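You operate a simulated robot arm through the tools that you are given. There is no shell and no other tool.

You are at the controls of a simulated two-armed robot. One attempt, no reset.

JOB
Set the sealer to 160 C and seal the pack in its drawer.
Fine: switch on before you press seal; open the drawer when it is done and leave the sealer on for the next pack.

Only the result counts: the job must be done as asked and must still hold three seconds after the hand-in. Knocking over, shifting, dropping, spilling or breaking anything else fails it. A push-on lid holds only when it is set on centred and level and pressed home; a screw cap is set on level and turned clockwise until tight.

ROBOT AND FRAMES
Two 7-joint arms with two-finger parallel grippers on one trunk that stands fixed in place. Base frame: the origin is at the foot of the trunk, x ahead of it, y to its left, z up. Lengths are in mm, angles in rad, forces in N, time in s.
The left shoulder is at [50, 168, 1207], the right one opposite. With the tool pointing down near the work surface each hand reaches from about 200 to 660 mm from the base axis, measured 20 degrees to its own side. Payload 1.57 kg a hand.
Tool frame (each hand has its own): the origin (TCP) lies between the finger pads and is the grasp point; the fingertips stand 30 mm ahead of it; z points along the fingers, y is the line along which they close. The gripper opens to 80 mm. The fingers are 17 mm wide and 12 mm thick; the gripper's body (40 by 82 mm) begins 80 mm behind the TCP.
Orientation is that of the tool frame in the base frame, as a unit quaternion [x, y, z, w]. With the fingers straight down and closing along the base's y, the tool's x points along the base's -x, its y along +y and its z along -z.

CONTROLS
- The arms move only by the tool drive_tool. It takes "left_targets", "right_targets" or both (then of equal length, played together; a hand with none holds still); each is a list that holds one entry, the list of rows, each a list of 6 numbers: the shift along the tool's x, y, z in mm, then the turn, a rotation vector about the tool's x, y, z in rad. In form: [[[tx, ty, tz, ax, ay, az], ...]]. A call has 1 to 20 rows; each row shifts and turns the commanded pose from where the row before left it, along the tool's axes as they then stand. "left_jaw" and "right_jaw" are, for a hand that has rows, the closure in counts, from 0 (fully open) to 255 (shut), set as the call begins (left out, the last holds). Rows are played at 5 a second. More than 50 mm and 0.15 rad between two rows, or a gripper value outside its range, and nothing of the call is played. Where a pose cannot be reached the arm comes as near as it can. A force on the tool above 40 N (or 10 N above the force at the start of the call, whichever is more), or a blocked arm, ends the call early, and 0.2 s more pass. The fingers move at their own pace (about 45 mm/s each) and stop on an object; they squeeze with about 32 N. The grip force told is the motor's: it shows also when the fingers shut on nothing. Time passes only in rows, and 0.2 s behind the last, so rows that do not move let the fingers close. It gives the time, the measured TCP pose, the force on the tool (base axes), the opening and the grip force at its end, in the units of the frame above (readings bear some noise), with the torque about the TCP (base axes, N m) and any sound that the robot's microphone picked up, and new pictures: "show" is both (left out), scene, wrist or none (wrist: the cameras of the hands that moved).
- Cameras (640 x 400 px; columns grow to the right, rows downward): "scene" is now at [115.8, 47.3, 1427.1]; the picture's right is [0.62, -0.79, 0.00], its down [-0.39, -0.30, -0.87] and it looks along [0.69, 0.54, -0.49] (base axes); focal length 214 px, centre (320, 200). "left" rides on the left gripper at [72, 7, -122] in its tool frame; the picture's right is [-0.09, 1.00, 0.00], its down [-0.84, -0.08, -0.54] and it looks along [-0.54, -0.05, 0.84] (tool axes); focal length 238 px, centre (320, 200). "right" rides on the right gripper at [72, -7, -122] in its tool frame; the picture's right is [0.09, 1.00, 0.00], its down [-0.84, 0.08, -0.54] and it looks along [-0.54, 0.05, 0.84] (tool axes); focal length 238 px, centre (320, 200). There is no depth. A picture from a camera that has moved, and an enlarged one, comes with that camera's place and axes in the base frame and with its lens. The place of the scene camera against the robot may be out by one fixed shift of up to 12 mm in any direction.
- lift_body(by): slides the trunk up (or, below 0, down) by that many mm; the arms and the scene camera ride with it, the base frame stays. It gives what a move gives, with no picture.
- head_to(pan, tilt): turns the head with the scene camera to pan (to the left, within 1.396 rad either way) and tilt (down, from -0.506 to 1.204), counted from straight ahead of the robot. It gives what a move gives, and a new picture of the scene camera.
- zoom(camera, box): a new picture of the part [left, top, right, bottom] of that camera's present view, enlarged. No time passes.
- sign_off(): hands the job in; it is judged then, once.

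Nothing tells you positions but the pictures and the camera data. Unless the task says otherwise, let go and move clear before handing in.

The tools are called after "Request:" by a JSON object that holds its "method" and its "body". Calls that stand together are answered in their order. drive_tool: Moves the arms, as the interface text tells. Its arguments: {"type":"object","properties":{"left_targets":{"type":"array","items":{"type":"array","items":{"type":"array","items":{"type":"number"}}}},"left_jaw":{"type":"number"},"right_targets":{"type":"array","items":{"type":"array","items":{"type":"array","items":{"type":"number"}}}},"right_jaw":{"type":"number"},"show":{"type":"string","enum":["both","scene","wrist","none"]}},"required":[]} The other tools are called the same way: lift_body (by) moves the trunk up or down; head_to (pan, tilt) turns the head that bears the scene camera; zoom (camera, box) takes an enlarged picture of a part of a camera's view; sign_off () hands the job in.

At the start:

```text
t: 0.0
left_tcp_pos: [332.0, 447.4, 1281.6]
left_orientation: [-0.001, 1.0, 0.001, 0.001]
left_force: [-0.9, -0.2, -0.1]
left_moment: [0.01, 0.01, 0.02]
left_gripper_width: 80.1
left_finger_force: 0.0
right_tcp_pos: [346.3, 6.1, 1298.3]
right_orientation: [0.0, 1.0, 0.001, 0.001]
right_force: [0.1, 0.3, -0.5]
right_moment: [0.0, 0.0, -0.01]
right_gripper_width: 80.0
right_finger_force: 0.0
trunk travel left (down, up): [-375.0, 68.0]
head pan, tilt (commanded): [0.663, 0.511]
```

scene: 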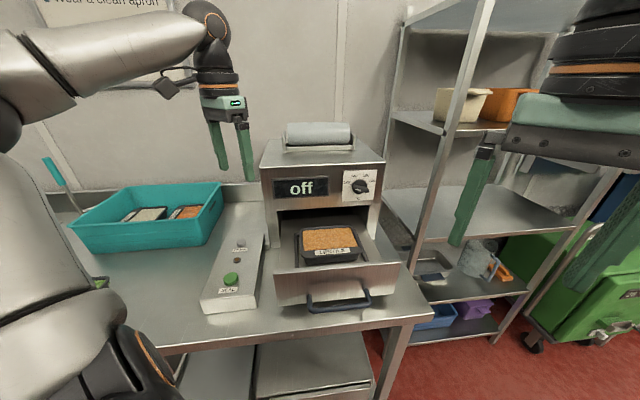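
right: 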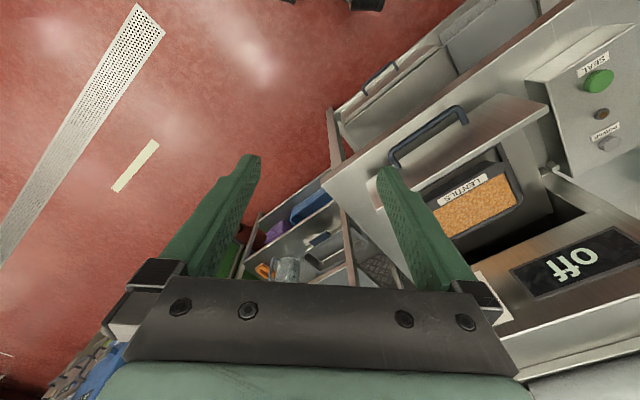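
left: 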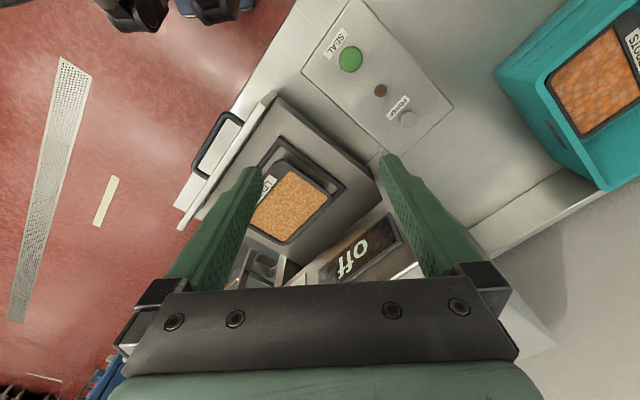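

The sealer stands ahead and to the left with its drawer open and a pack in it; the display reads "off", there is a dial on its front face, and a control box with a green SEAL button and a POWER button is to its left. I'll zoom in on these parts before moving anything.

Request:
{"method": "zoom", "body": {"camera": "scene", "box": [250, 110, 410, 210]}}

Request:
{"method": "zoom", "body": {"camera": "scene", "box": [190, 220, 350, 320]}}

Request:
{"method": "zoom", "body": {"camera": "left", "box": [160, 0, 480, 200]}}

Request:
{"method": "zoom", "body": {"camera": "scene", "box": [250, 210, 410, 310]}}

Request:
{"method": "zoom", "body": {"camera": "scene", "box": [335, 160, 385, 210]}}

```text
4.00 times, centred on (330, 160) of scene
camera zoom: at [115.8, 47.3, 1427.1], right [0.62, -0.79, 0.0], down [-0.39, -0.3, -0.87], along [0.69, 0.54, -0.49], focal length 858 px, centre (280, 360)
```

zoom: 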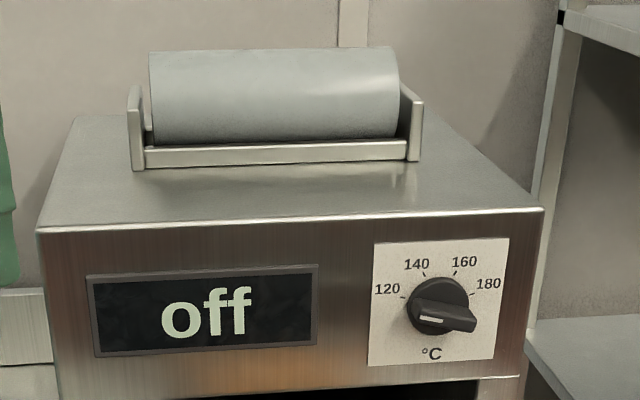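

```text
4.00 times, centred on (270, 270) of scene
camera zoom: at [115.8, 47.3, 1427.1], right [0.62, -0.79, 0.0], down [-0.39, -0.3, -0.87], along [0.69, 0.54, -0.49], focal length 858 px, centre (520, -80)
```

zoom: 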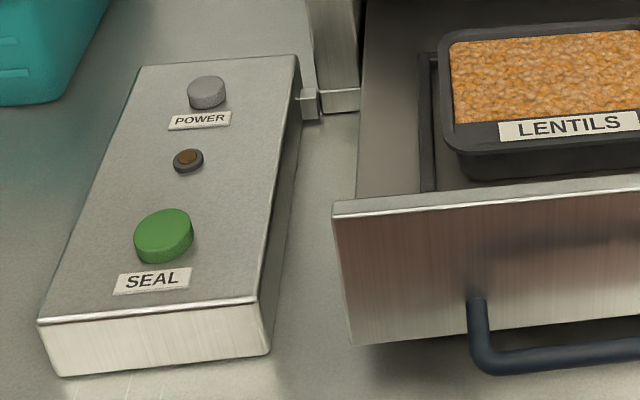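

```text
2.00 times, centred on (320, 100) of left
camera zoom: at [258.6, 453.3, 1403.3], right [0.09, 1.0, 0.0], down [0.84, -0.08, 0.54], along [0.54, -0.05, -0.84], focal length 477 px, centre (320, 400)
```

zoom: 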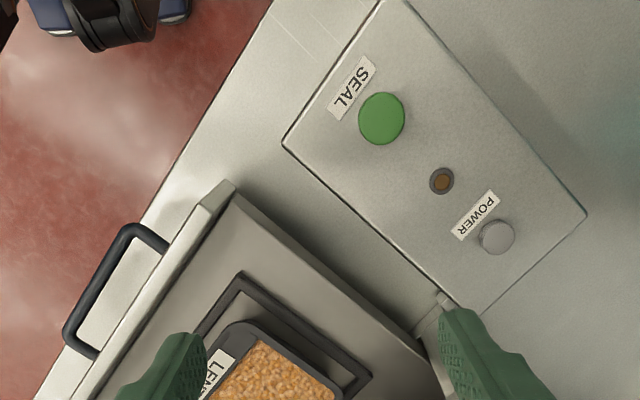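

```text
4.00 times, centred on (330, 260) of scene
camera zoom: at [115.8, 47.3, 1427.1], right [0.62, -0.79, 0.0], down [-0.39, -0.3, -0.87], along [0.69, 0.54, -0.49], focal length 858 px, centre (280, -40)
```

zoom: 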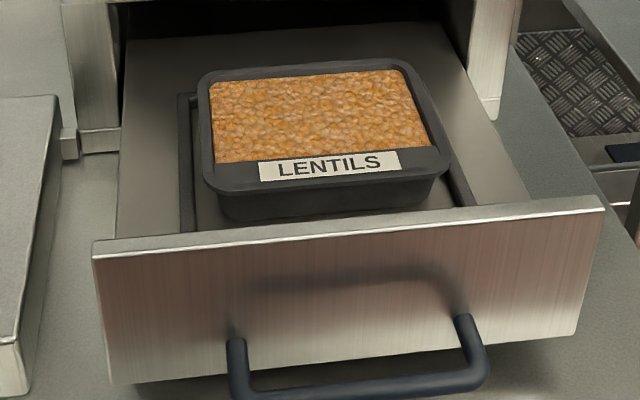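

```text
8.00 times, centred on (360, 185) of scene
camera zoom: at [115.8, 47.3, 1427.1], right [0.62, -0.79, 0.0], down [-0.39, -0.3, -0.87], along [0.69, 0.54, -0.49], focal length 1716 px, centre (0, 320)
```

zoom: 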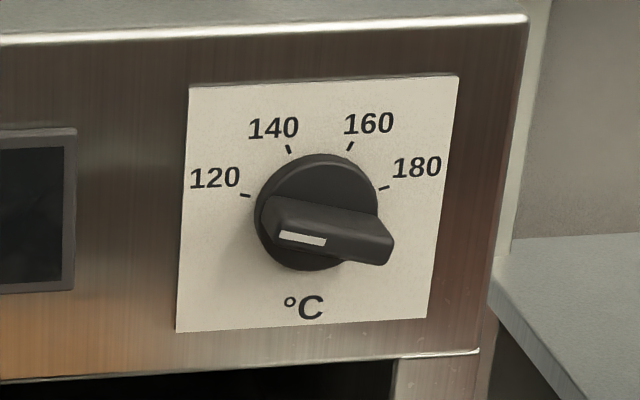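

The two wrist views put the POWER button top near [388, 610, 941], the SEAL button near [280, 503, 942] and the drawer handle near [400, 222, 955]. The sealer front runs along the line x+y≈1052, turned 45°. I'll switch on first, shutting the left fingers and moving above POWER.

Request:
{"method": "drive_tool", "body": {"left_targets": [[[-9, 27, 34, 0, 0, 0], [-9, 27, 34, 0, 0, 0], [-9, 27, 34, 0, 0, 0], [-9, 27, 34, 0, 0, 0], [-10, 27, 34, 0, 0, 0], [-10, 28, 34, 0, 0, 0], [0, 0, 0, 0, 0, 0]]], "left_jaw": 255, "show": "both"}}

```text
t: 1.6
left_tcp_pos: [387.8, 610.0, 1080.3]
left_orientation: [-0.002, 1.0, 0.0, 0.001]
left_force: [-0.3, -0.2, 0.6]
left_moment: [-0.01, -0.03, 0.02]
left_gripper_width: 0.0
left_finger_force: 22.0
right_tcp_pos: [347.2, 5.6, 1297.9]
right_orientation: [0.0, 1.0, 0.002, 0.001]
right_force: [0.0, 0.2, -0.3]
right_moment: [-0.01, 0.02, -0.02]
right_gripper_width: 79.8
right_finger_force: 0.0
trunk travel left (down, up): [-375.0, 68.0]
head pan, tilt (commanded): [0.663, 0.511]
camera scene: at [115.5, 47.0, 1427.2], right [0.62, -0.79, 0.0], down [-0.39, -0.3, -0.87], along [0.69, 0.54, -0.49], focal length 214 px, centre (320, 200)
camera left: at [313.9, 616.4, 1200.6], right [0.09, 1.0, 0.0], down [0.84, -0.08, 0.54], along [0.54, -0.05, -0.84], focal length 238 px, centre (320, 200)
```

scene: 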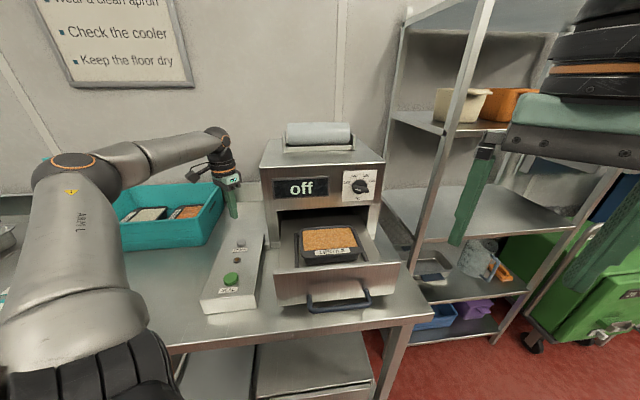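
left: 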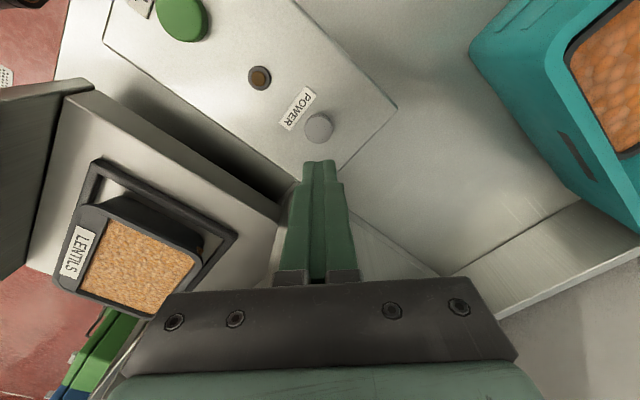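

The hand is above POWER and the wrist view agrees with the estimate. I'll check how the pack sits in its tray and look at the power button up close before pressing.

Request:
{"method": "zoom", "body": {"camera": "left", "box": [0, 80, 320, 280]}}

Request:
{"method": "zoom", "body": {"camera": "left", "box": [220, 40, 420, 165]}}

Request:
{"method": "zoom", "body": {"camera": "right", "box": [360, 60, 640, 235]}}

```text
2.00 times, centred on (160, 180) of left
camera zoom: at [313.9, 616.4, 1200.6], right [0.09, 1.0, 0.0], down [0.84, -0.08, 0.54], along [0.54, -0.05, -0.84], focal length 477 px, centre (640, 240)
```

zoom: 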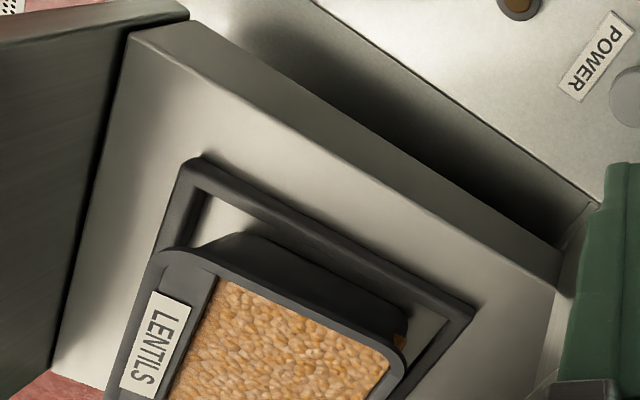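

```text
3.20 times, centred on (320, 102) of left
camera zoom: at [313.9, 616.4, 1200.6], right [0.09, 1.0, 0.0], down [0.84, -0.08, 0.54], along [0.54, -0.05, -0.84], focal length 763 px, centre (320, 512)
```

zoom: 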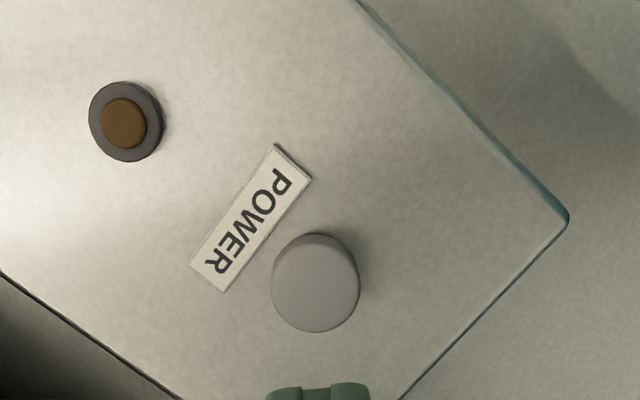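

```text
2.29 times, centred on (500, 148) of right
camera zoom: at [274.9, -0.6, 1419.7], right [-0.09, 1.0, 0.0], down [0.84, 0.08, 0.54], along [0.54, 0.05, -0.84], focal length 545 px, centre (-91, 320)
```

zoom: 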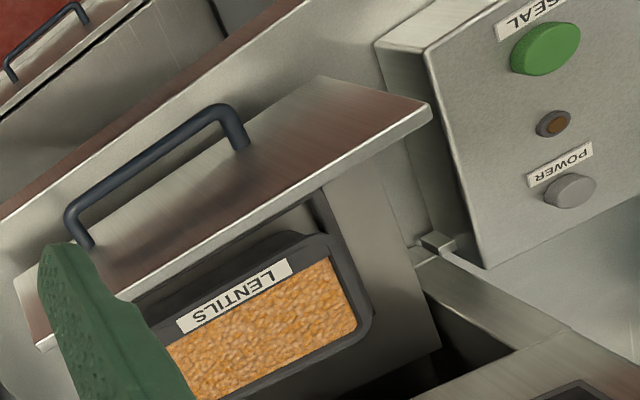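

The pack sits inside its raised frame, and POWER is straight below the closed fingers. I'll go down onto it in small steps and watch for force and sound.

Request:
{"method": "drive_tool", "body": {"left_targets": [[[1, -1, 40, 0, 0, 0], [0, 0, 35, 0, 0, 0], [0, 0, 15, 0, 0, 0], [0, 0, 5, 0, 0, 0], [0, 0, 4, 0, 0, 0], [0, 0, 3, 0, 0, 0], [0, 0, 3, 0, 0, 0], [0, 0, 0, 0, 0, 0]]], "show": "both"}}

```text
t: 3.4
left_tcp_pos: [385.9, 608.6, 976.8]
left_orientation: [-0.001, 1.0, 0.003, 0.004]
left_force: [-4.9, 9.2, 23.4]
left_moment: [0.24, 0.11, 0.04]
left_gripper_width: 0.1
left_finger_force: 21.3
right_tcp_pos: [344.8, 5.3, 1299.1]
right_orientation: [0.0, 1.0, 0.002, 0.002]
right_force: [0.5, -0.7, 0.5]
right_moment: [-0.01, 0.0, 0.01]
right_gripper_width: 79.8
right_finger_force: 0.1
trunk travel left (down, up): [-375.0, 68.0]
head pan, tilt (commanded): [0.663, 0.511]
heard: click
camera scene: at [113.6, 45.8, 1427.7], right [0.62, -0.79, 0.0], down [-0.38, -0.3, -0.87], along [0.69, 0.54, -0.49], focal length 214 px, centre (320, 200)
camera left: at [313.2, 614.7, 1097.3], right [0.09, 1.0, 0.01], down [0.83, -0.08, 0.55], along [0.55, -0.04, -0.84], focal length 238 px, centre (320, 200)
```

scene: 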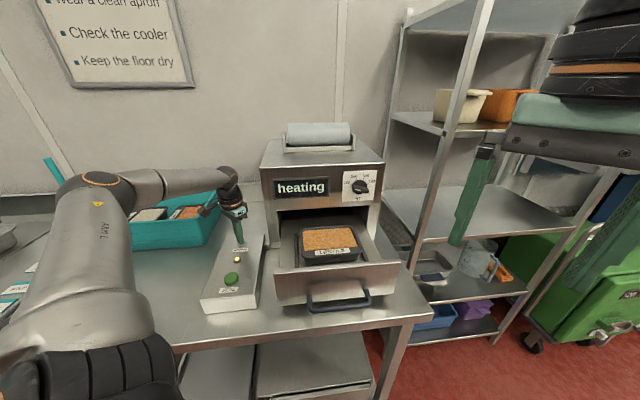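
left: 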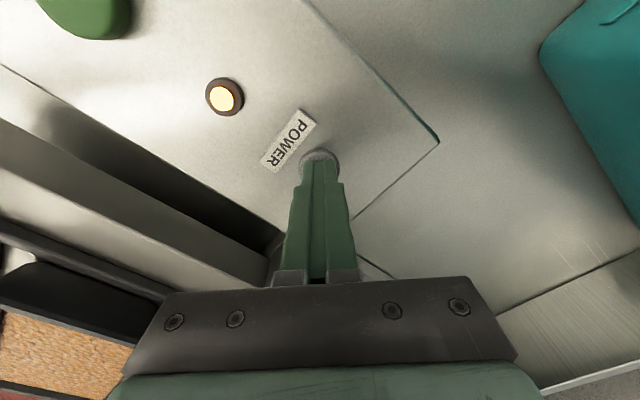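

POWER clicked, the lamp is lit and the display now reads "heating". Next I'll lift off and draw back in front of the sealer to look at the dial, moving the right arm a little aside for room.

Request:
{"method": "drive_tool", "body": {"left_targets": [[[0, 0, -45, 0, 0, 0], [0, 0, -45, 0, 0, 0], [0, 0, -45, 0, 0, 0], [22, -40, 0, 0, 0, 0], [22, -40, 0, 0, 0, 0], [22, -40, 0, 0, 0, 0], [22, -40, 0, 0, 0, 0]]], "right_targets": [[[4, -17, 0, 0, 0, 0], [4, -17, 0, 0, 0, 0], [4, -17, 0, 0, 0, 0], [4, -17, 0, 0, 0, 0], [4, -17, 0, 0, 0, 0], [4, -17, 0, 0, 0, 0], [4, -17, 0, 0, 0, 0]]], "show": "scene"}}

Request:
{"method": "drive_tool", "body": {"left_targets": [[[-30, -31, 0, 0, 0, 0], [-30, -31, 0, 0, 0, 0], [-30, -31, 0, 0, 0, 0], [-30, -31, 0, 0, 0, 0], [-30, -31, 0, 0, 0, 0], [-30, -31, 0, 0, 0, 0], [0, 0, 0, 0, 0, -0.1309], [0, 0, 0, 0, 0, -0.1309], [0, 0, 0, 0, 0, -0.1309], [0, 0, 0, 0, 0, -0.1309], [0, 0, 0, 0, 0, -0.1309], [0, 0, 0, 0, 0, -0.1309], [0, 0, 0, 0, 0, 0]]], "show": "both"}}

```text
t: 5.0
left_tcp_pos: [298.2, 448.3, 1109.2]
left_orientation: [-0.002, 1.0, 0.001, 0.0]
left_force: [0.0, -0.4, -0.6]
left_moment: [-0.01, 0.0, 0.02]
left_gripper_width: 0.0
left_finger_force: 21.1
right_tcp_pos: [320.6, -114.0, 1297.8]
right_orientation: [-0.001, 1.0, 0.002, 0.002]
right_force: [-0.9, -0.3, 0.7]
right_moment: [0.02, 0.0, -0.01]
right_gripper_width: 80.2
right_finger_force: 0.0
trunk travel left (down, up): [-375.0, 68.0]
head pan, tilt (commanded): [0.663, 0.511]
camera scene: at [114.8, 46.3, 1427.3], right [0.62, -0.79, 0.0], down [-0.38, -0.3, -0.87], along [0.69, 0.54, -0.49], focal length 214 px, centre (320, 200)
```

scene: 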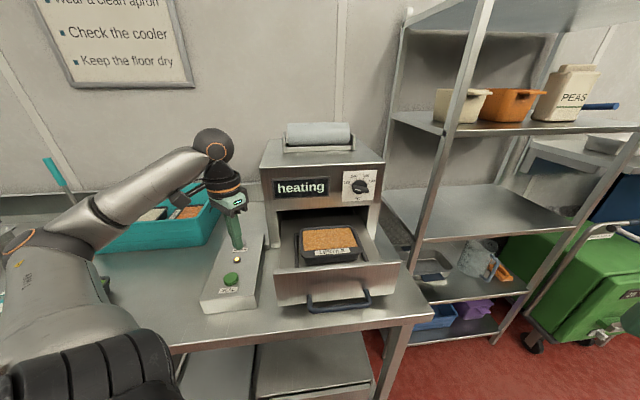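

```text
t: 7.8
left_tcp_pos: [478.6, 263.2, 1109.0]
left_orientation: [-0.385, 0.923, -0.001, 0.002]
left_force: [0.7, 0.4, 0.0]
left_moment: [-0.01, 0.05, 0.02]
left_gripper_width: 0.0
left_finger_force: 21.3
right_tcp_pos: [319.9, -114.6, 1297.1]
right_orientation: [0.0, 1.0, 0.002, 0.0]
right_force: [-0.1, 0.2, -0.7]
right_moment: [0.0, 0.02, 0.0]
right_gripper_width: 79.9
right_finger_force: 0.0
trunk travel left (down, up): [-375.0, 68.0]
head pan, tilt (commanded): [0.663, 0.511]
camera scene: at [115.7, 47.3, 1427.1], right [0.62, -0.79, 0.0], down [-0.39, -0.3, -0.87], along [0.69, 0.54, -0.49], focal length 214 px, centre (320, 200)
camera left: at [422.7, 217.2, 1229.1], right [-0.64, 0.77, 0.0], down [0.64, 0.54, 0.54], along [0.42, 0.35, -0.84], focal length 238 px, centre (320, 200)
```

scene: 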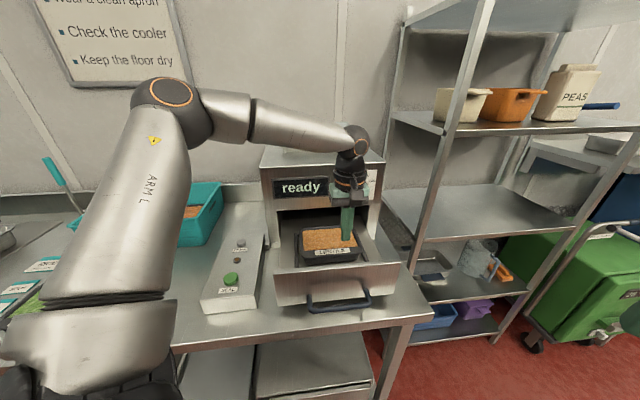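
left: 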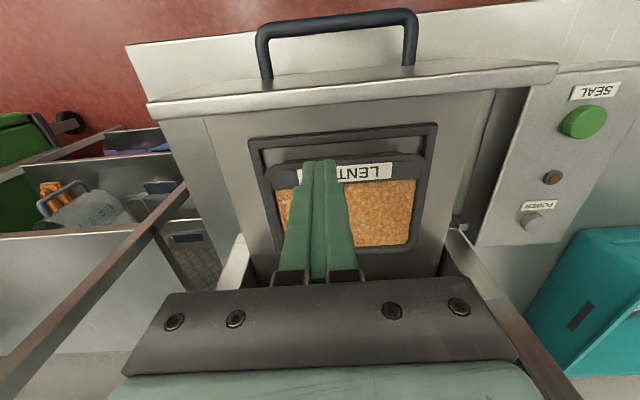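

The display reached "ready" at its present setting and the hand is now yawed square to the sealer. I'll shift right to line up with the dial and pitch the tool up towards the front face.

Request:
{"method": "drive_tool", "body": {"left_targets": [[[0, -35, 0, 0, 0, 0], [0, -35, 0, 0, 0, 0], [0, -35, 0, 0, 0, 0], [0, 0, 0, 0, -0.14, 0], [0, 0, 0, 0, -0.14, 0], [0, 0, 0, 0, -0.14, 0], [0, 0, 0, 0, -0.14, 0], [0, 0, 0, 0, -0.14, 0], [0, 0, 0, 0, -0.14, 0], [0, 0, 0, 0, 0, 0]]], "show": "both"}}

```text
t: 10.0
left_tcp_pos: [512.4, 231.3, 1109.8]
left_orientation: [-0.351, 0.843, 0.155, 0.376]
left_force: [0.6, 0.2, -0.1]
left_moment: [-0.03, 0.07, -0.03]
left_gripper_width: 0.0
left_finger_force: 21.3
left hand out of reach, approached as far as the arm can: row 2, 3, 7, 8, 9
right_tcp_pos: [320.4, -113.2, 1297.8]
right_orientation: [-0.001, 1.0, 0.0, 0.001]
right_force: [-0.5, 0.7, 0.1]
right_moment: [-0.01, 0.0, 0.02]
right_gripper_width: 79.9
right_finger_force: 0.1
trunk travel left (down, up): [-375.0, 68.0]
head pan, tilt (commanded): [0.663, 0.511]
camera scene: at [115.8, 47.3, 1427.1], right [0.62, -0.79, 0.0], down [-0.39, -0.3, -0.87], along [0.69, 0.54, -0.49], focal length 214 px, centre (320, 200)
camera left: at [408.9, 138.4, 1136.9], right [-0.66, 0.75, 0.07], down [0.16, 0.06, 0.99], along [0.73, 0.66, -0.16], focal length 238 px, centre (320, 200)
```

scene: 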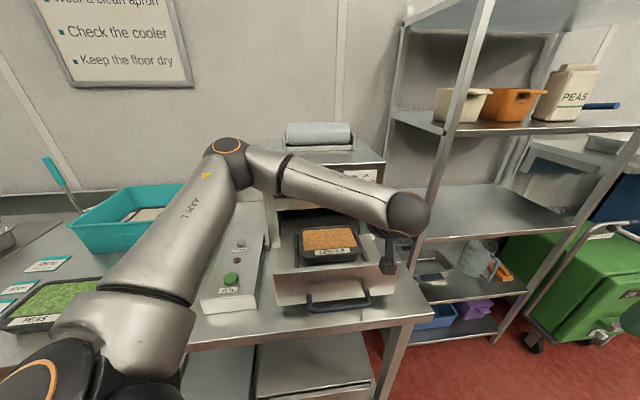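
left: 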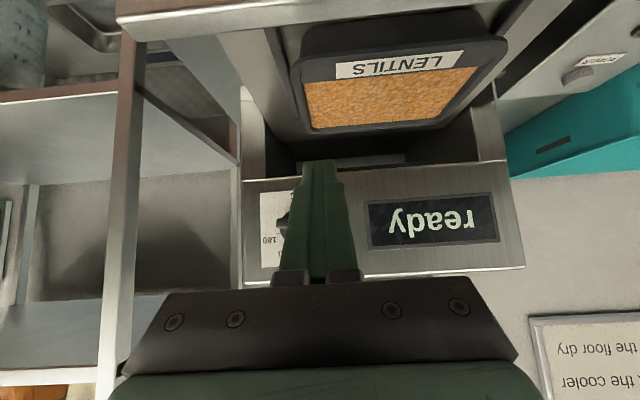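

The left arm reports its limit in that pose, but the dial plate is in view at the left of the picture. I'll finish pitching the tool level, where the reach should be longer, and see how close it gets.

Request:
{"method": "drive_tool", "body": {"left_targets": [[[0, 0, 0, 0, 0, 0], [0, 0, 0, 0, -0.14, 0], [0, 0, 0, 0, -0.14, 0], [0, 0, 0, 0, -0.14, 0], [0, 0, 0, 0, -0.14, 0], [0, 0, 0, 0, -0.14, 0], [0, 0, 0, 0, 0, 0]]], "show": "both"}}

```text
t: 11.6
left_tcp_pos: [510.3, 300.3, 1135.4]
left_orientation: [-0.274, 0.663, 0.265, 0.645]
left_force: [-0.1, -0.2, 0.2]
left_moment: [-0.02, -0.02, 0.0]
left_gripper_width: 0.0
left_finger_force: 21.7
left hand out of reach, approached as far as the arm can: row 2, 3, 4, 5, 6
right_tcp_pos: [320.3, -113.5, 1297.2]
right_orientation: [0.0, 1.0, 0.002, 0.0]
right_force: [0.0, 0.2, -0.4]
right_moment: [-0.02, 0.02, 0.0]
right_gripper_width: 79.7
right_finger_force: 0.1
trunk travel left (down, up): [-375.0, 68.0]
head pan, tilt (commanded): [0.663, 0.511]
camera scene: at [115.6, 47.1, 1427.2], right [0.62, -0.79, 0.0], down [-0.39, -0.3, -0.87], along [0.69, 0.54, -0.49], focal length 214 px, centre (320, 200)
camera left: at [417.2, 218.0, 1065.4], right [-0.7, 0.71, 0.09], down [-0.31, -0.42, 0.85], along [0.64, 0.57, 0.51], focal length 238 px, centre (320, 200)
```

scene: 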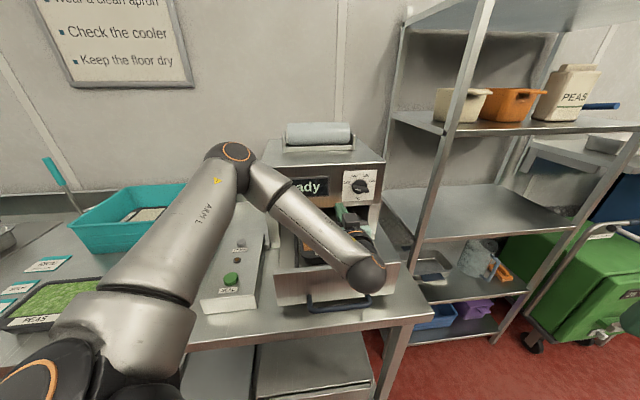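
left: 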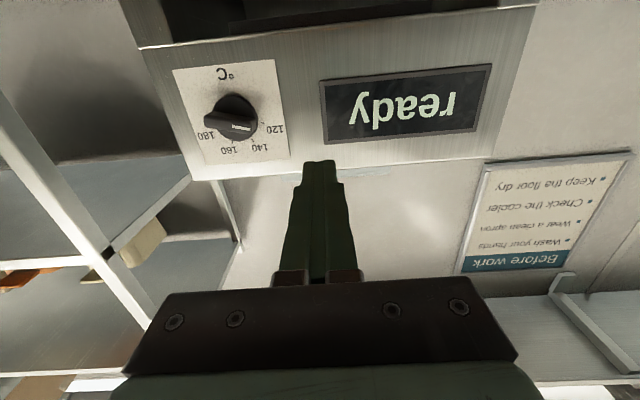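

The tool is now level and facing the sealer, and the wrist camera sees the dial clearly. I'll zoom in to read the knob's angle and tick positions and to locate it.

Request:
{"method": "zoom", "body": {"camera": "left", "box": [151, 50, 311, 150]}}

Request:
{"method": "zoom", "body": {"camera": "left", "box": [140, 0, 540, 250]}}

Request:
{"method": "zoom", "body": {"camera": "scene", "box": [280, 150, 440, 250]}}

```text
4.00 times, centred on (231, 100) of left
camera zoom: at [417.2, 218.0, 1065.4], right [-0.7, 0.71, 0.09], down [-0.31, -0.42, 0.85], along [0.64, 0.57, 0.51], focal length 953 px, centre (676, 600)
```

zoom: 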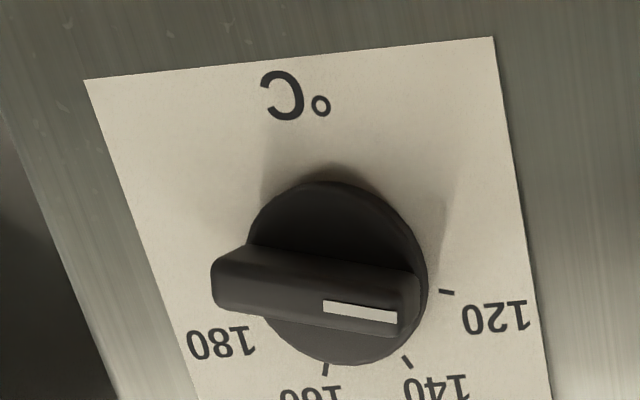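

```text
1.60 times, centred on (340, 125) of left
camera zoom: at [417.2, 218.0, 1065.4], right [-0.7, 0.71, 0.09], down [-0.31, -0.42, 0.85], along [0.64, 0.57, 0.51], focal length 381 px, centre (288, 320)
```

zoom: 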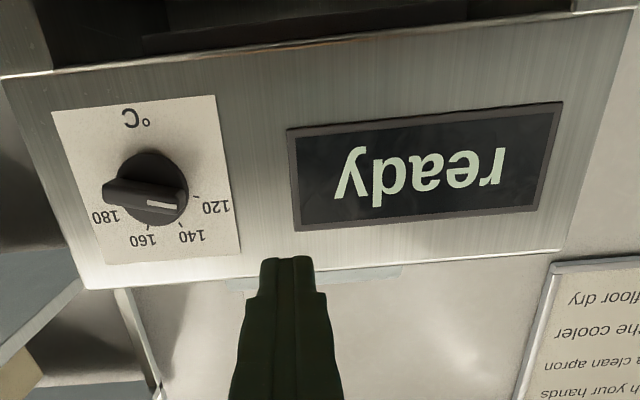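

```text
4.00 times, centred on (360, 200) of scene
camera zoom: at [115.6, 47.1, 1427.2], right [0.62, -0.79, 0.0], down [-0.39, -0.3, -0.87], along [0.69, 0.54, -0.49], focal length 858 px, centre (160, 200)
```

zoom: 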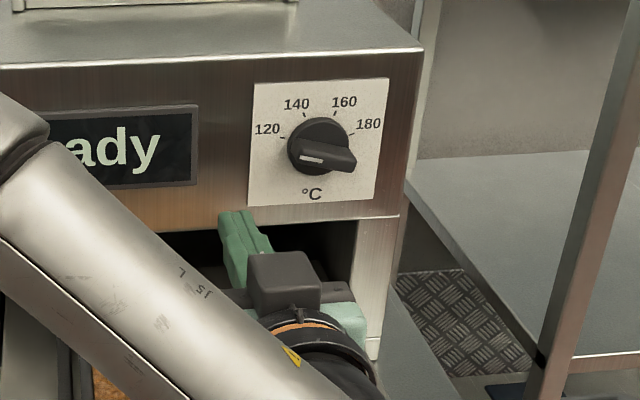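

The knob points at 120 now, and the marks are about 50° apart (120 at −75°, 140 at −25°, 160 at +25°, 180 at +75°), so 160 needs roughly +100° clockwise. I take the dial's centre to be about [692, 344, 1117]. I'll move over in front of it and check whether the left arm can reach.

Request:
{"method": "drive_tool", "body": {"left_targets": [[[4, -25, 12, 0, 0, 0], [4, -25, 12, 0, 0, 0], [4, -25, 13, 0, 0, 0], [4, -23, 13, 0, 0, 0], [0, 0, 0, 0, 0, 0]]], "show": "both"}}

```text
t: 12.8
left_tcp_pos: [581.9, 322.5, 1154.8]
left_orientation: [-0.275, 0.663, 0.266, 0.644]
left_force: [0.1, -0.2, 0.2]
left_moment: [-0.01, 0.01, -0.02]
left_gripper_width: 0.4
left_finger_force: 21.0
left hand out of reach, approached as far as the arm can: row 1, 2, 3, 4
right_tcp_pos: [321.0, -113.0, 1296.9]
right_orientation: [0.001, 1.0, 0.001, 0.0]
right_force: [-0.2, 0.0, 0.2]
right_moment: [0.04, -0.02, 0.01]
right_gripper_width: 79.9
right_finger_force: 0.1
trunk travel left (down, up): [-375.0, 68.0]
head pan, tilt (commanded): [0.663, 0.511]
camera scene: at [115.7, 47.3, 1427.2], right [0.62, -0.79, 0.0], down [-0.39, -0.3, -0.87], along [0.69, 0.54, -0.49], focal length 214 px, centre (320, 200)
camera left: at [488.8, 240.2, 1085.6], right [-0.7, 0.71, 0.09], down [-0.31, -0.42, 0.85], along [0.64, 0.57, 0.51], focal length 238 px, centre (320, 200)
```

scene: 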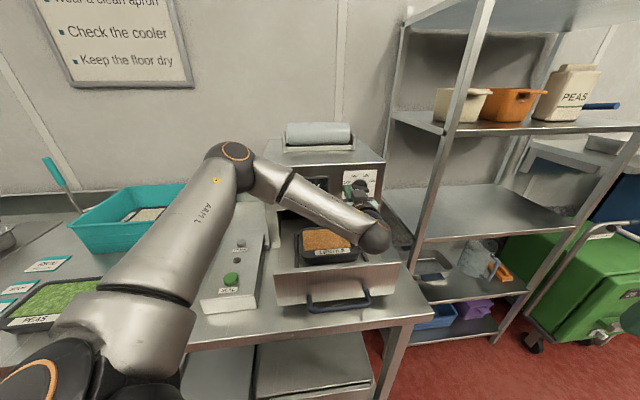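
left: 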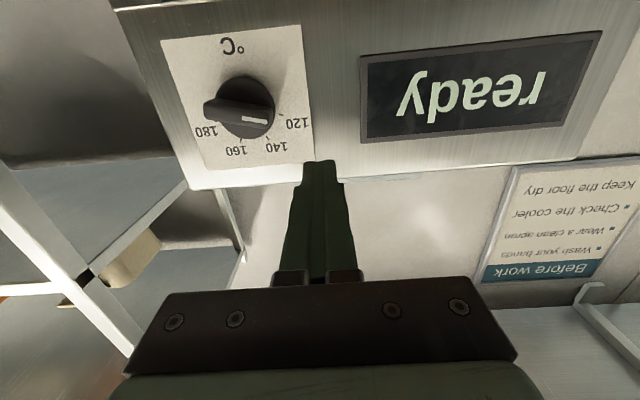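

The left arm folds its wrist too far to get to the dial, while the right arm can reach it almost straight. I'll bring the left arm back out of the way with its tool down near SEAL and use the right arm for the dial.

Request:
{"method": "drive_tool", "body": {"left_targets": [[[0, 20, -40, 0, 0, 0], [0, 20, -40, 0, 0, 0], [0, 20, -40, 0, 0, 0], [0, 0, 0, 0, 0.14, 0], [0, 0, 0, 0, 0.14, 0], [0, 0, 0, 0, 0.14, 0], [0, 0, 0, 0, 0.14, 0], [0, 0, 0, 0, 0.14, 0], [0, 0, 0, 0, 0.14, 0], [0, 0, 0, 0, 0, 0]]], "show": "scene"}}

```text
t: 15.0
left_tcp_pos: [470.8, 311.5, 1167.9]
left_orientation: [-0.36, 0.868, 0.13, 0.317]
left_force: [1.0, 0.4, -0.5]
left_moment: [0.01, 0.0, -0.02]
left_gripper_width: 0.0
left_finger_force: 21.3
left hand out of reach, approached as far as the arm can: row 2, 3
right_tcp_pos: [320.3, -114.1, 1297.7]
right_orientation: [0.0, 1.0, 0.001, 0.001]
right_force: [-0.5, 0.1, 0.5]
right_moment: [0.01, -0.02, 0.0]
right_gripper_width: 80.0
right_finger_force: 0.0
trunk travel left (down, up): [-375.0, 68.0]
head pan, tilt (commanded): [0.663, 0.511]
camera scene: at [115.8, 47.2, 1427.1], right [0.62, -0.79, 0.0], down [-0.39, -0.3, -0.87], along [0.69, 0.54, -0.49], focal length 214 px, centre (320, 200)
```

scene: 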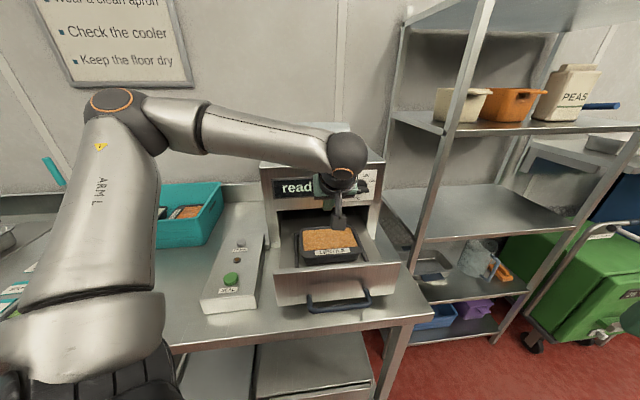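

The left arm follows well again. I'll finish righting it and park it above SEAL, well clear.

Request:
{"method": "drive_tool", "body": {"left_targets": [[[0, 0, 0, 0, 0.14, 0], [0, 0, 0, 0, 0.14, 0], [0, 0, 0, 0, 0.14, 0], [0, 0, 0, 0, 0.14, 0], [0, 0, 0, 0, 0.138, 0], [0, 0, 0, 0, 0, 0.1309], [0, 0, 0, 0, 0, 0.1309], [0, 0, 0, 0, 0, 0.1309], [0, 0, 0, 0, 0, 0.1309], [0, 0, 0, 0, 0, 0.1309], [0, 0, 0, 0, 0, 0.1309], [27, 27, 12, 0, 0, 0], [27, 27, 12, 0, 0, 0], [27, 27, 12, 0, 0, 0], [27, 27, 12, 0, 0, 0], [27, 27, 12, 0, 0, 0], [27, 27, 12, 0, 0, 0], [27, 27, 12, 0, 0, 0], [0, 0, 0, 0, 0, 0]]], "show": "both"}}

```text
t: 19.0
left_tcp_pos: [281.1, 501.0, 1085.6]
left_orientation: [-0.001, 1.0, 0.0, 0.001]
left_force: [-0.2, -0.4, -0.3]
left_moment: [0.04, 0.03, -0.02]
left_gripper_width: 0.0
left_finger_force: 21.2
right_tcp_pos: [320.4, -112.6, 1296.5]
right_orientation: [0.0, 1.0, 0.0, 0.0]
right_force: [-0.5, -0.3, 0.1]
right_moment: [0.0, -0.02, 0.02]
right_gripper_width: 79.8
right_finger_force: 0.0
trunk travel left (down, up): [-375.0, 68.0]
head pan, tilt (commanded): [0.663, 0.511]
camera scene: at [116.5, 47.1, 1427.1], right [0.62, -0.79, 0.0], down [-0.39, -0.3, -0.87], along [0.69, 0.54, -0.49], focal length 214 px, centre (320, 200)
camera left: at [208.3, 507.4, 1206.4], right [0.09, 1.0, 0.0], down [0.84, -0.08, 0.54], along [0.54, -0.05, -0.84], focal length 238 px, centre (320, 200)
```

scene: 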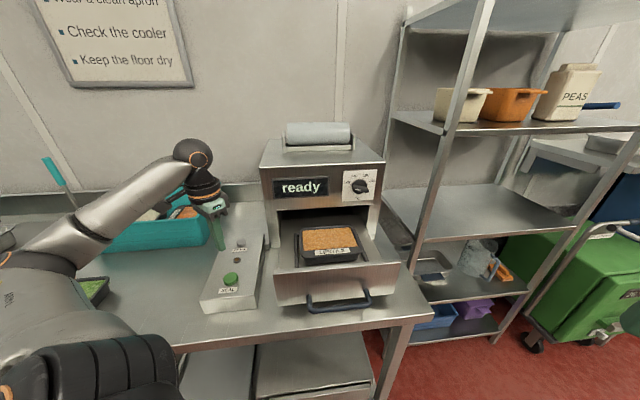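
left: 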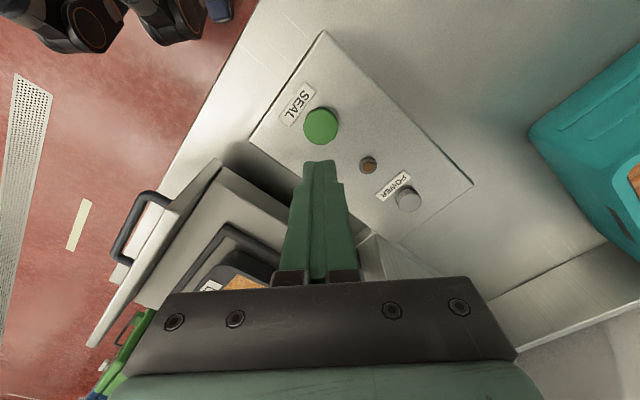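

The left hand is parked above SEAL at [280, 501]. Now I'll bring the right arm round in front of the dial, yawing and pitching it as it goes.

Request:
{"method": "drive_tool", "body": {"right_targets": [[[-20, 28, 24, 0, 0, 0], [-20, 28, 24, 0, 0, 0], [-20, 28, 24, 0, 0, 0], [-20, 29, 25, 0, 0, 0], [0, 0, 0, 0, 0, -0.1309], [0, 0, 0, 0, 0, -0.1309], [0, 0, 0, 0, 0, -0.1309], [0, 0, 0, 0, 0, -0.1309], [0, 0, 0, 0, 0, -0.1309], [0, 0, 0, 0, 0, -0.1309], [0, 0, 0, 0, -0.1309, 0], [0, 0, 0, 0, -0.1309, 0], [0, 0, 0, 0, -0.1309, 0], [0, 0, 0, 0, -0.1309, 0], [0, 0, 0, 0, -0.1309, 0], [0, 0, 0, 0, -0.1309, 0], [0, 0, 0, 0, 0, 0]]], "right_jaw": 0, "show": "both"}}

```text
t: 22.6
left_tcp_pos: [281.4, 500.4, 1086.1]
left_orientation: [0.0, 1.0, 0.001, 0.001]
left_force: [-0.4, -0.3, 0.9]
left_moment: [0.0, -0.02, 0.01]
left_gripper_width: 0.1
left_finger_force: 21.3
right_tcp_pos: [398.3, 1.0, 1200.4]
right_orientation: [-0.353, 0.853, 0.148, 0.355]
right_force: [0.4, -0.1, 0.2]
right_moment: [-0.02, -0.01, -0.03]
right_gripper_width: 80.2
right_finger_force: 0.0
trunk travel left (down, up): [-375.0, 68.0]
head pan, tilt (commanded): [0.663, 0.511]
camera scene: at [115.8, 47.4, 1427.1], right [0.62, -0.79, 0.0], down [-0.39, -0.3, -0.87], along [0.69, 0.54, -0.49], focal length 214 px, centre (320, 200)
camera right: at [307.0, -101.0, 1235.6], right [-0.75, 0.66, -0.06], down [0.09, 0.2, 0.98], along [0.66, 0.73, -0.21], focal length 238 px, centre (320, 200)
```

scene: 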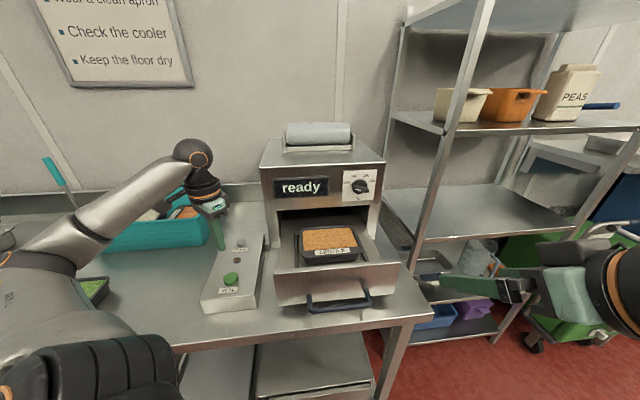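
right: 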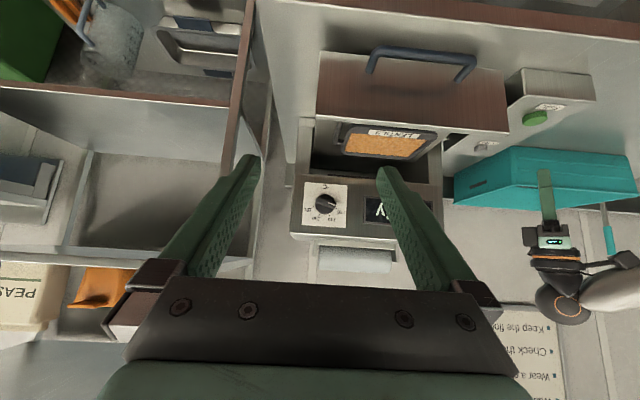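

The right arm took that without trouble and both the dial and display are in view. Next it moves forward in front of the dial and pitches level.

Request:
{"method": "drive_tool", "body": {"right_targets": [[[-21.6, 5, 31.7, 0, 0, 0], [-21.6, 5, 31.7, 0, 0, 0], [-21.6, 5, 31.7, 0, 0, 0], [-21.6, 5, 31.7, 0, 0, 0], [-21.6, 5, 31.7, 0, 0, 0], [-21.6, 5, 31.7, 0, 0, 0], [-21.6, 5, 31.7, 0, 0, 0], [0, 0, 0, 0, -0.1309, 0], [0, 0, 0, 0, -0.1309, 0], [0, 0, 0, 0, -0.1309, 0], [0, 0, 0, 0, -0.1309, 0], [0, 0, 0, 0, -0.1309, 0], [0, 0, 0, 0, -0.1309, 0], [0, 0, 0, 0, 0, 0]]], "show": "both"}}

```text
t: 25.6
left_tcp_pos: [281.8, 500.8, 1085.8]
left_orientation: [-0.001, 1.0, 0.001, 0.001]
left_force: [0.6, 0.4, 0.3]
left_moment: [-0.02, 0.03, -0.02]
left_gripper_width: 0.0
left_finger_force: 21.2
right_tcp_pos: [560.9, 212.3, 1152.8]
right_orientation: [-0.295, 0.714, 0.243, 0.587]
right_force: [-0.3, 0.0, -0.2]
right_moment: [-0.03, 0.01, 0.03]
right_gripper_width: 79.9
right_finger_force: 0.0
right hand out of reach, approached as far as the arm can: row 12, 13
trunk travel left (down, up): [-375.0, 68.0]
head pan, tilt (commanded): [0.663, 0.511]
camera scene: at [115.7, 47.3, 1427.1], right [0.62, -0.79, 0.0], down [-0.39, -0.3, -0.87], along [0.69, 0.54, -0.49], focal length 214 px, centre (320, 200)
camera right: at [471.7, 113.0, 1104.7], right [-0.72, 0.69, -0.09], down [-0.32, -0.21, 0.93], along [0.62, 0.69, 0.37], focal length 238 px, centre (320, 200)
```

scene: 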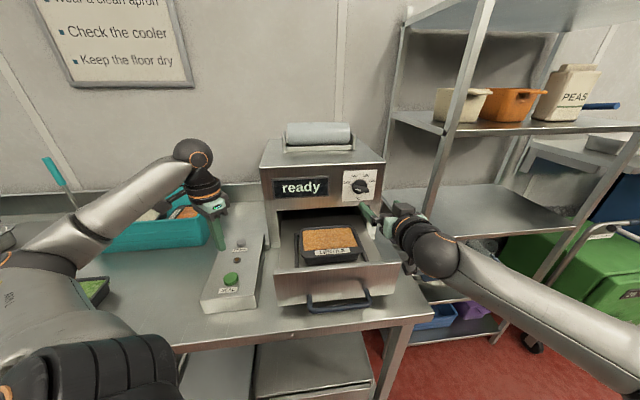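
right: 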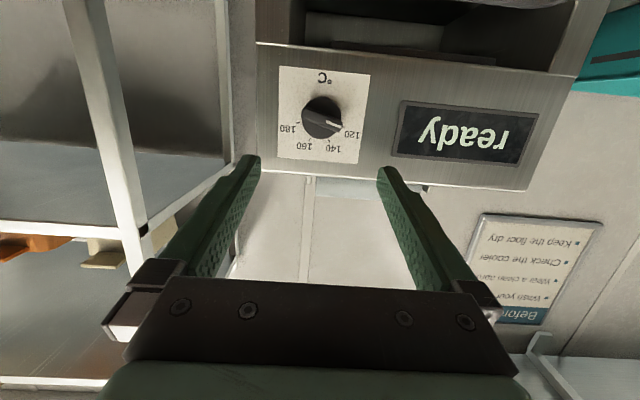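

The right tool is in front of the dial, about 11° short of level, with knob and marks visible. I'll roll the hand −75° so the fingers can close across the knob's bar, and check whether the arm can do it.

Request:
{"method": "drive_tool", "body": {"right_targets": [[[0, 0, 0, 0, 0, -0.131], [0, 0, 0, 0, 0, -0.131], [0, 0, 0, 0, 0, -0.131], [0, 0, 0, 0, 0, -0.131], [0, 0, 0, 0, 0, -0.131], [0, 0, 0, 0, 0, -0.131], [0, 0, 0, 0, 0, -0.131], [0, 0, 0, 0, 0, -0.131], [0, 0, 0, 0, 0, -0.131], [0, 0, 0, 0, 0, -0.131], [0, 0, 0, 0, 0, 0]]], "show": "both"}}

```text
t: 28.0
left_tcp_pos: [280.5, 501.3, 1085.5]
left_orientation: [0.0, 1.0, 0.001, 0.001]
left_force: [0.4, 0.3, 0.1]
left_moment: [-0.01, 0.0, -0.01]
left_gripper_width: 0.2
left_finger_force: 21.1
right_tcp_pos: [561.0, 212.2, 1151.3]
right_orientation: [0.657, -0.407, 0.145, -0.618]
right_force: [0.0, -0.7, -0.6]
right_moment: [0.03, 0.02, -0.01]
right_gripper_width: 80.1
right_finger_force: 0.1
right hand out of reach, approached as far as the arm can: row 10
trunk travel left (down, up): [-375.0, 68.0]
head pan, tilt (commanded): [0.663, 0.511]
camera scene: at [115.7, 47.3, 1427.1], right [0.62, -0.79, 0.0], down [-0.39, -0.3, -0.87], along [0.69, 0.54, -0.49], focal length 214 px, centre (320, 200)
camera right: at [523.9, 75.0, 1158.9], right [-0.3, 0.03, -0.95], down [-0.93, 0.23, 0.3], along [0.23, 0.97, -0.04], focal length 238 px, centre (320, 200)
```

scene: 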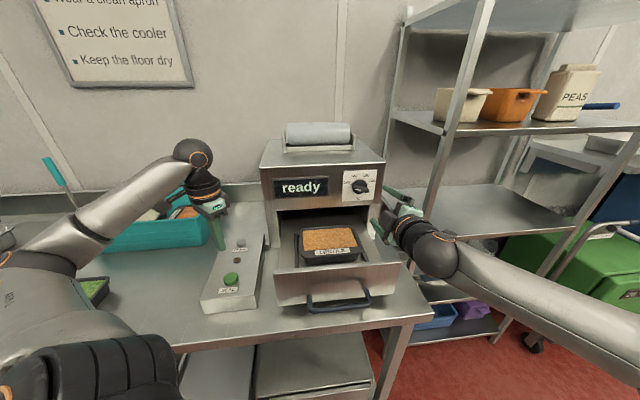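
right: 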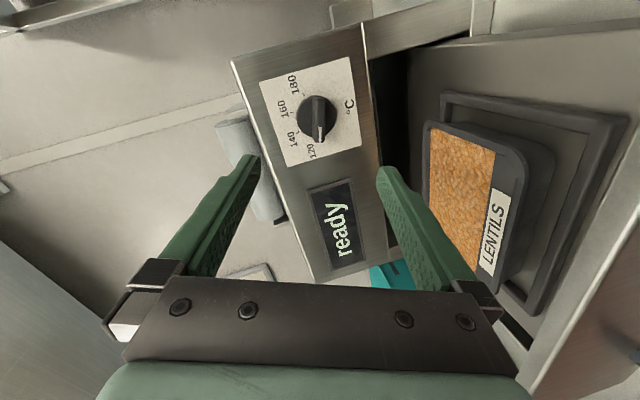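

The roll brought the bar parallel to the fingers, and the two right-hand views put the knob near [696, 349, 1120]. I'll zoom in to check alignment.

Request:
{"method": "zoom", "body": {"camera": "right", "box": [236, 50, 396, 150]}}

Request:
{"method": "zoom", "body": {"camera": "scene", "box": [320, 150, 480, 250]}}

```text
4.00 times, centred on (316, 100) of right
camera zoom: at [523.9, 75.0, 1158.9], right [-0.3, 0.03, -0.95], down [-0.93, 0.23, 0.3], along [0.23, 0.97, -0.04], focal length 953 px, centre (336, 600)
```

zoom: 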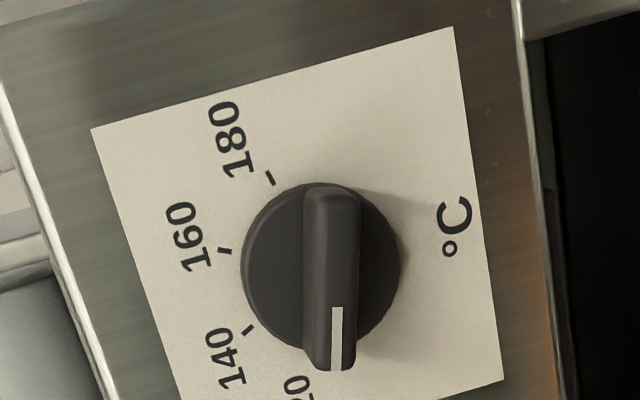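

```text
4.00 times, centred on (400, 200) of scene
camera zoom: at [115.7, 47.3, 1427.1], right [0.62, -0.79, 0.0], down [-0.39, -0.3, -0.87], along [0.69, 0.54, -0.49], focal length 858 px, centre (0, 200)
```

zoom: 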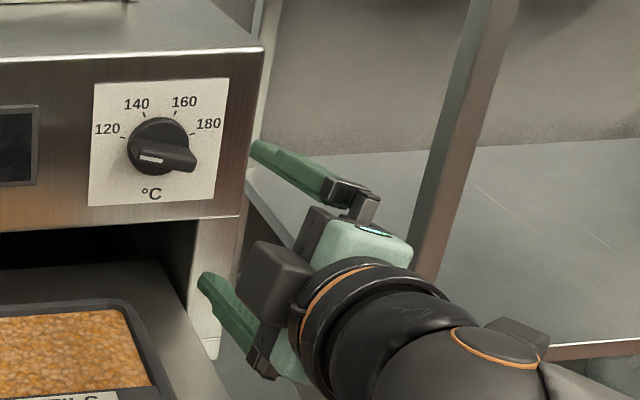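

The marks sit at about ±25° and ±75°, with the pointer at −75° (120), and the knob's axis meets the panel near [694, 347, 1120]. I'll come up to 100 mm off the panel on the axis and try to level the tool there.

Request:
{"method": "drive_tool", "body": {"right_targets": [[[1.2, 4.4, 31.4, 0, 0, 0], [1.2, 4.4, 31.4, 0, 0, 0], [1.2, 4.4, 31.4, 0, 0, 0], [0, 0, 0, 0.0925, -0.031, 0], [0, 0, 0, 0.0925, -0.031, 0], [0, 0, 0, 0, 0, 0]]], "show": "both"}}

```text
t: 29.4
left_tcp_pos: [281.7, 500.5, 1085.5]
left_orientation: [-0.001, 1.0, 0.002, 0.001]
left_force: [0.0, -0.2, 1.1]
left_moment: [-0.08, -0.03, 0.04]
left_gripper_width: 0.1
left_finger_force: 21.5
right_tcp_pos: [624.0, 273.3, 1117.8]
right_orientation: [0.656, -0.409, 0.144, -0.618]
right_force: [-0.1, 0.4, 0.7]
right_moment: [-0.01, -0.03, -0.01]
right_gripper_width: 80.4
right_finger_force: 0.0
right hand out of reach, approached as far as the arm can: row 4, 5
trunk travel left (down, up): [-375.0, 68.0]
head pan, tilt (commanded): [0.663, 0.511]
camera scene: at [115.8, 47.2, 1427.1], right [0.62, -0.79, 0.0], down [-0.39, -0.3, -0.87], along [0.69, 0.54, -0.49], focal length 214 px, centre (320, 200)
camera right: at [586.3, 137.5, 1125.6], right [-0.3, 0.03, -0.95], down [-0.93, 0.23, 0.3], along [0.23, 0.97, -0.04], focal length 238 px, centre (320, 200)
```

scene: 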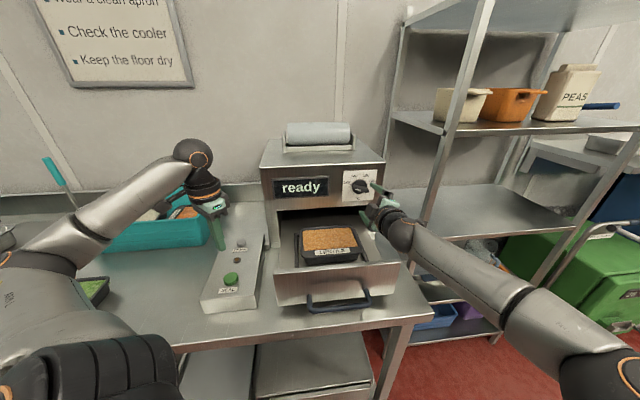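
right: 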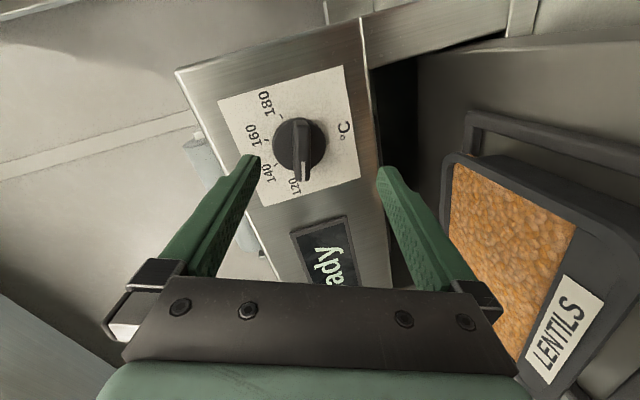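

The right arm is on the knob's axis but can't level the last 11°, as its forearm and tool are almost in line. Lowering the trunk will make the forearm rise towards the dial and free the pitch, so I'll raise both hands by 200 mm first.

Request:
{"method": "drive_tool", "body": {"left_targets": [[[0, 0, -40, 0, 0, 0], [0, 0, -40, 0, 0, 0], [0, 0, -40, 0, 0, 0], [0, 0, -40, 0, 0, 0], [0, 0, -40, 0, 0, 0], [0, 0, 0, 0, 0, 0]]], "right_targets": [[[-12.5, -37.2, -17.8, 0, 0, 0], [-12.5, -37.2, -17.8, 0, 0, 0], [-12.5, -37.2, -17.8, 0, 0, 0], [-12.5, -37.2, -17.8, 0, 0, 0], [-12.5, -37.2, -17.8, 0, 0, 0], [0, 0, 0, 0, 0, 0]]], "show": "scene"}}

```text
t: 30.8
left_tcp_pos: [304.0, 480.6, 1122.2]
left_orientation: [-0.001, 1.0, 0.0, 0.002]
left_force: [-0.7, 0.3, 0.4]
left_moment: [-0.01, -0.01, 0.02]
left_gripper_width: 0.0
left_finger_force: 21.5
left hand out of reach, approached as far as the arm can: row 1, 2, 3, 4, 5
right_tcp_pos: [595.5, 227.1, 1327.5]
right_orientation: [0.65, -0.41, 0.145, -0.623]
right_force: [1.0, 0.6, 0.4]
right_moment: [-0.02, 0.01, 0.01]
right_gripper_width: 79.9
right_finger_force: 0.1
right hand out of reach, approached as far as the arm can: row 5
trunk travel left (down, up): [-375.0, 68.0]
head pan, tilt (commanded): [0.663, 0.511]
camera scene: at [115.8, 48.0, 1427.1], right [0.62, -0.79, 0.0], down [-0.39, -0.3, -0.87], along [0.69, 0.54, -0.49], focal length 214 px, centre (320, 200)
```

scene: 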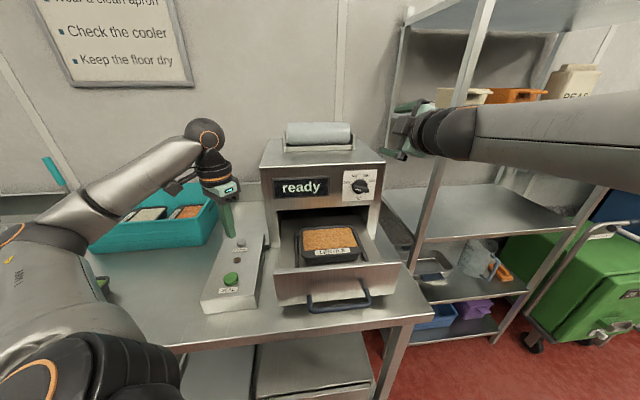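

The left arm couldn't rise straight up from its folded pose. I'll take it forward over the POWER side first, as on the way in, and then raise it.

Request:
{"method": "drive_tool", "body": {"left_targets": [[[-21, 32, 0, 0, 0, 0], [-21, 32, 0, 0, 0, 0], [-21, 32, 0, 0, 0, 0], [-21, 32, 0, 0, 0, 0], [0, 0, -40, 0, 0, 0], [0, 0, -40, 0, 0, 0], [0, 0, -40, 0, 0, 0], [0, 0, -40, 0, 0, 0], [0, 0, 0, 0, 0, 0]]], "show": "scene"}}

```text
t: 32.8
left_tcp_pos: [385.3, 608.8, 1281.1]
left_orientation: [0.0, 1.0, 0.002, 0.001]
left_force: [0.0, 0.1, -0.3]
left_moment: [-0.03, -0.02, 0.0]
left_gripper_width: 0.0
left_finger_force: 21.7
right_tcp_pos: [594.2, 228.0, 1328.4]
right_orientation: [0.65, -0.411, 0.145, -0.623]
right_force: [-0.2, -0.1, 0.4]
right_moment: [0.0, 0.03, 0.0]
right_gripper_width: 80.4
right_finger_force: 0.1
trunk travel left (down, up): [-375.0, 68.0]
head pan, tilt (commanded): [0.663, 0.511]
camera scene: at [115.4, 47.9, 1427.1], right [0.62, -0.79, 0.0], down [-0.39, -0.3, -0.87], along [0.69, 0.54, -0.49], focal length 214 px, centre (320, 200)
```

scene: 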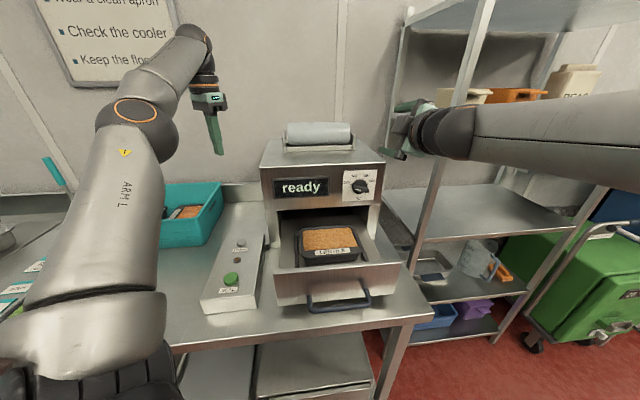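

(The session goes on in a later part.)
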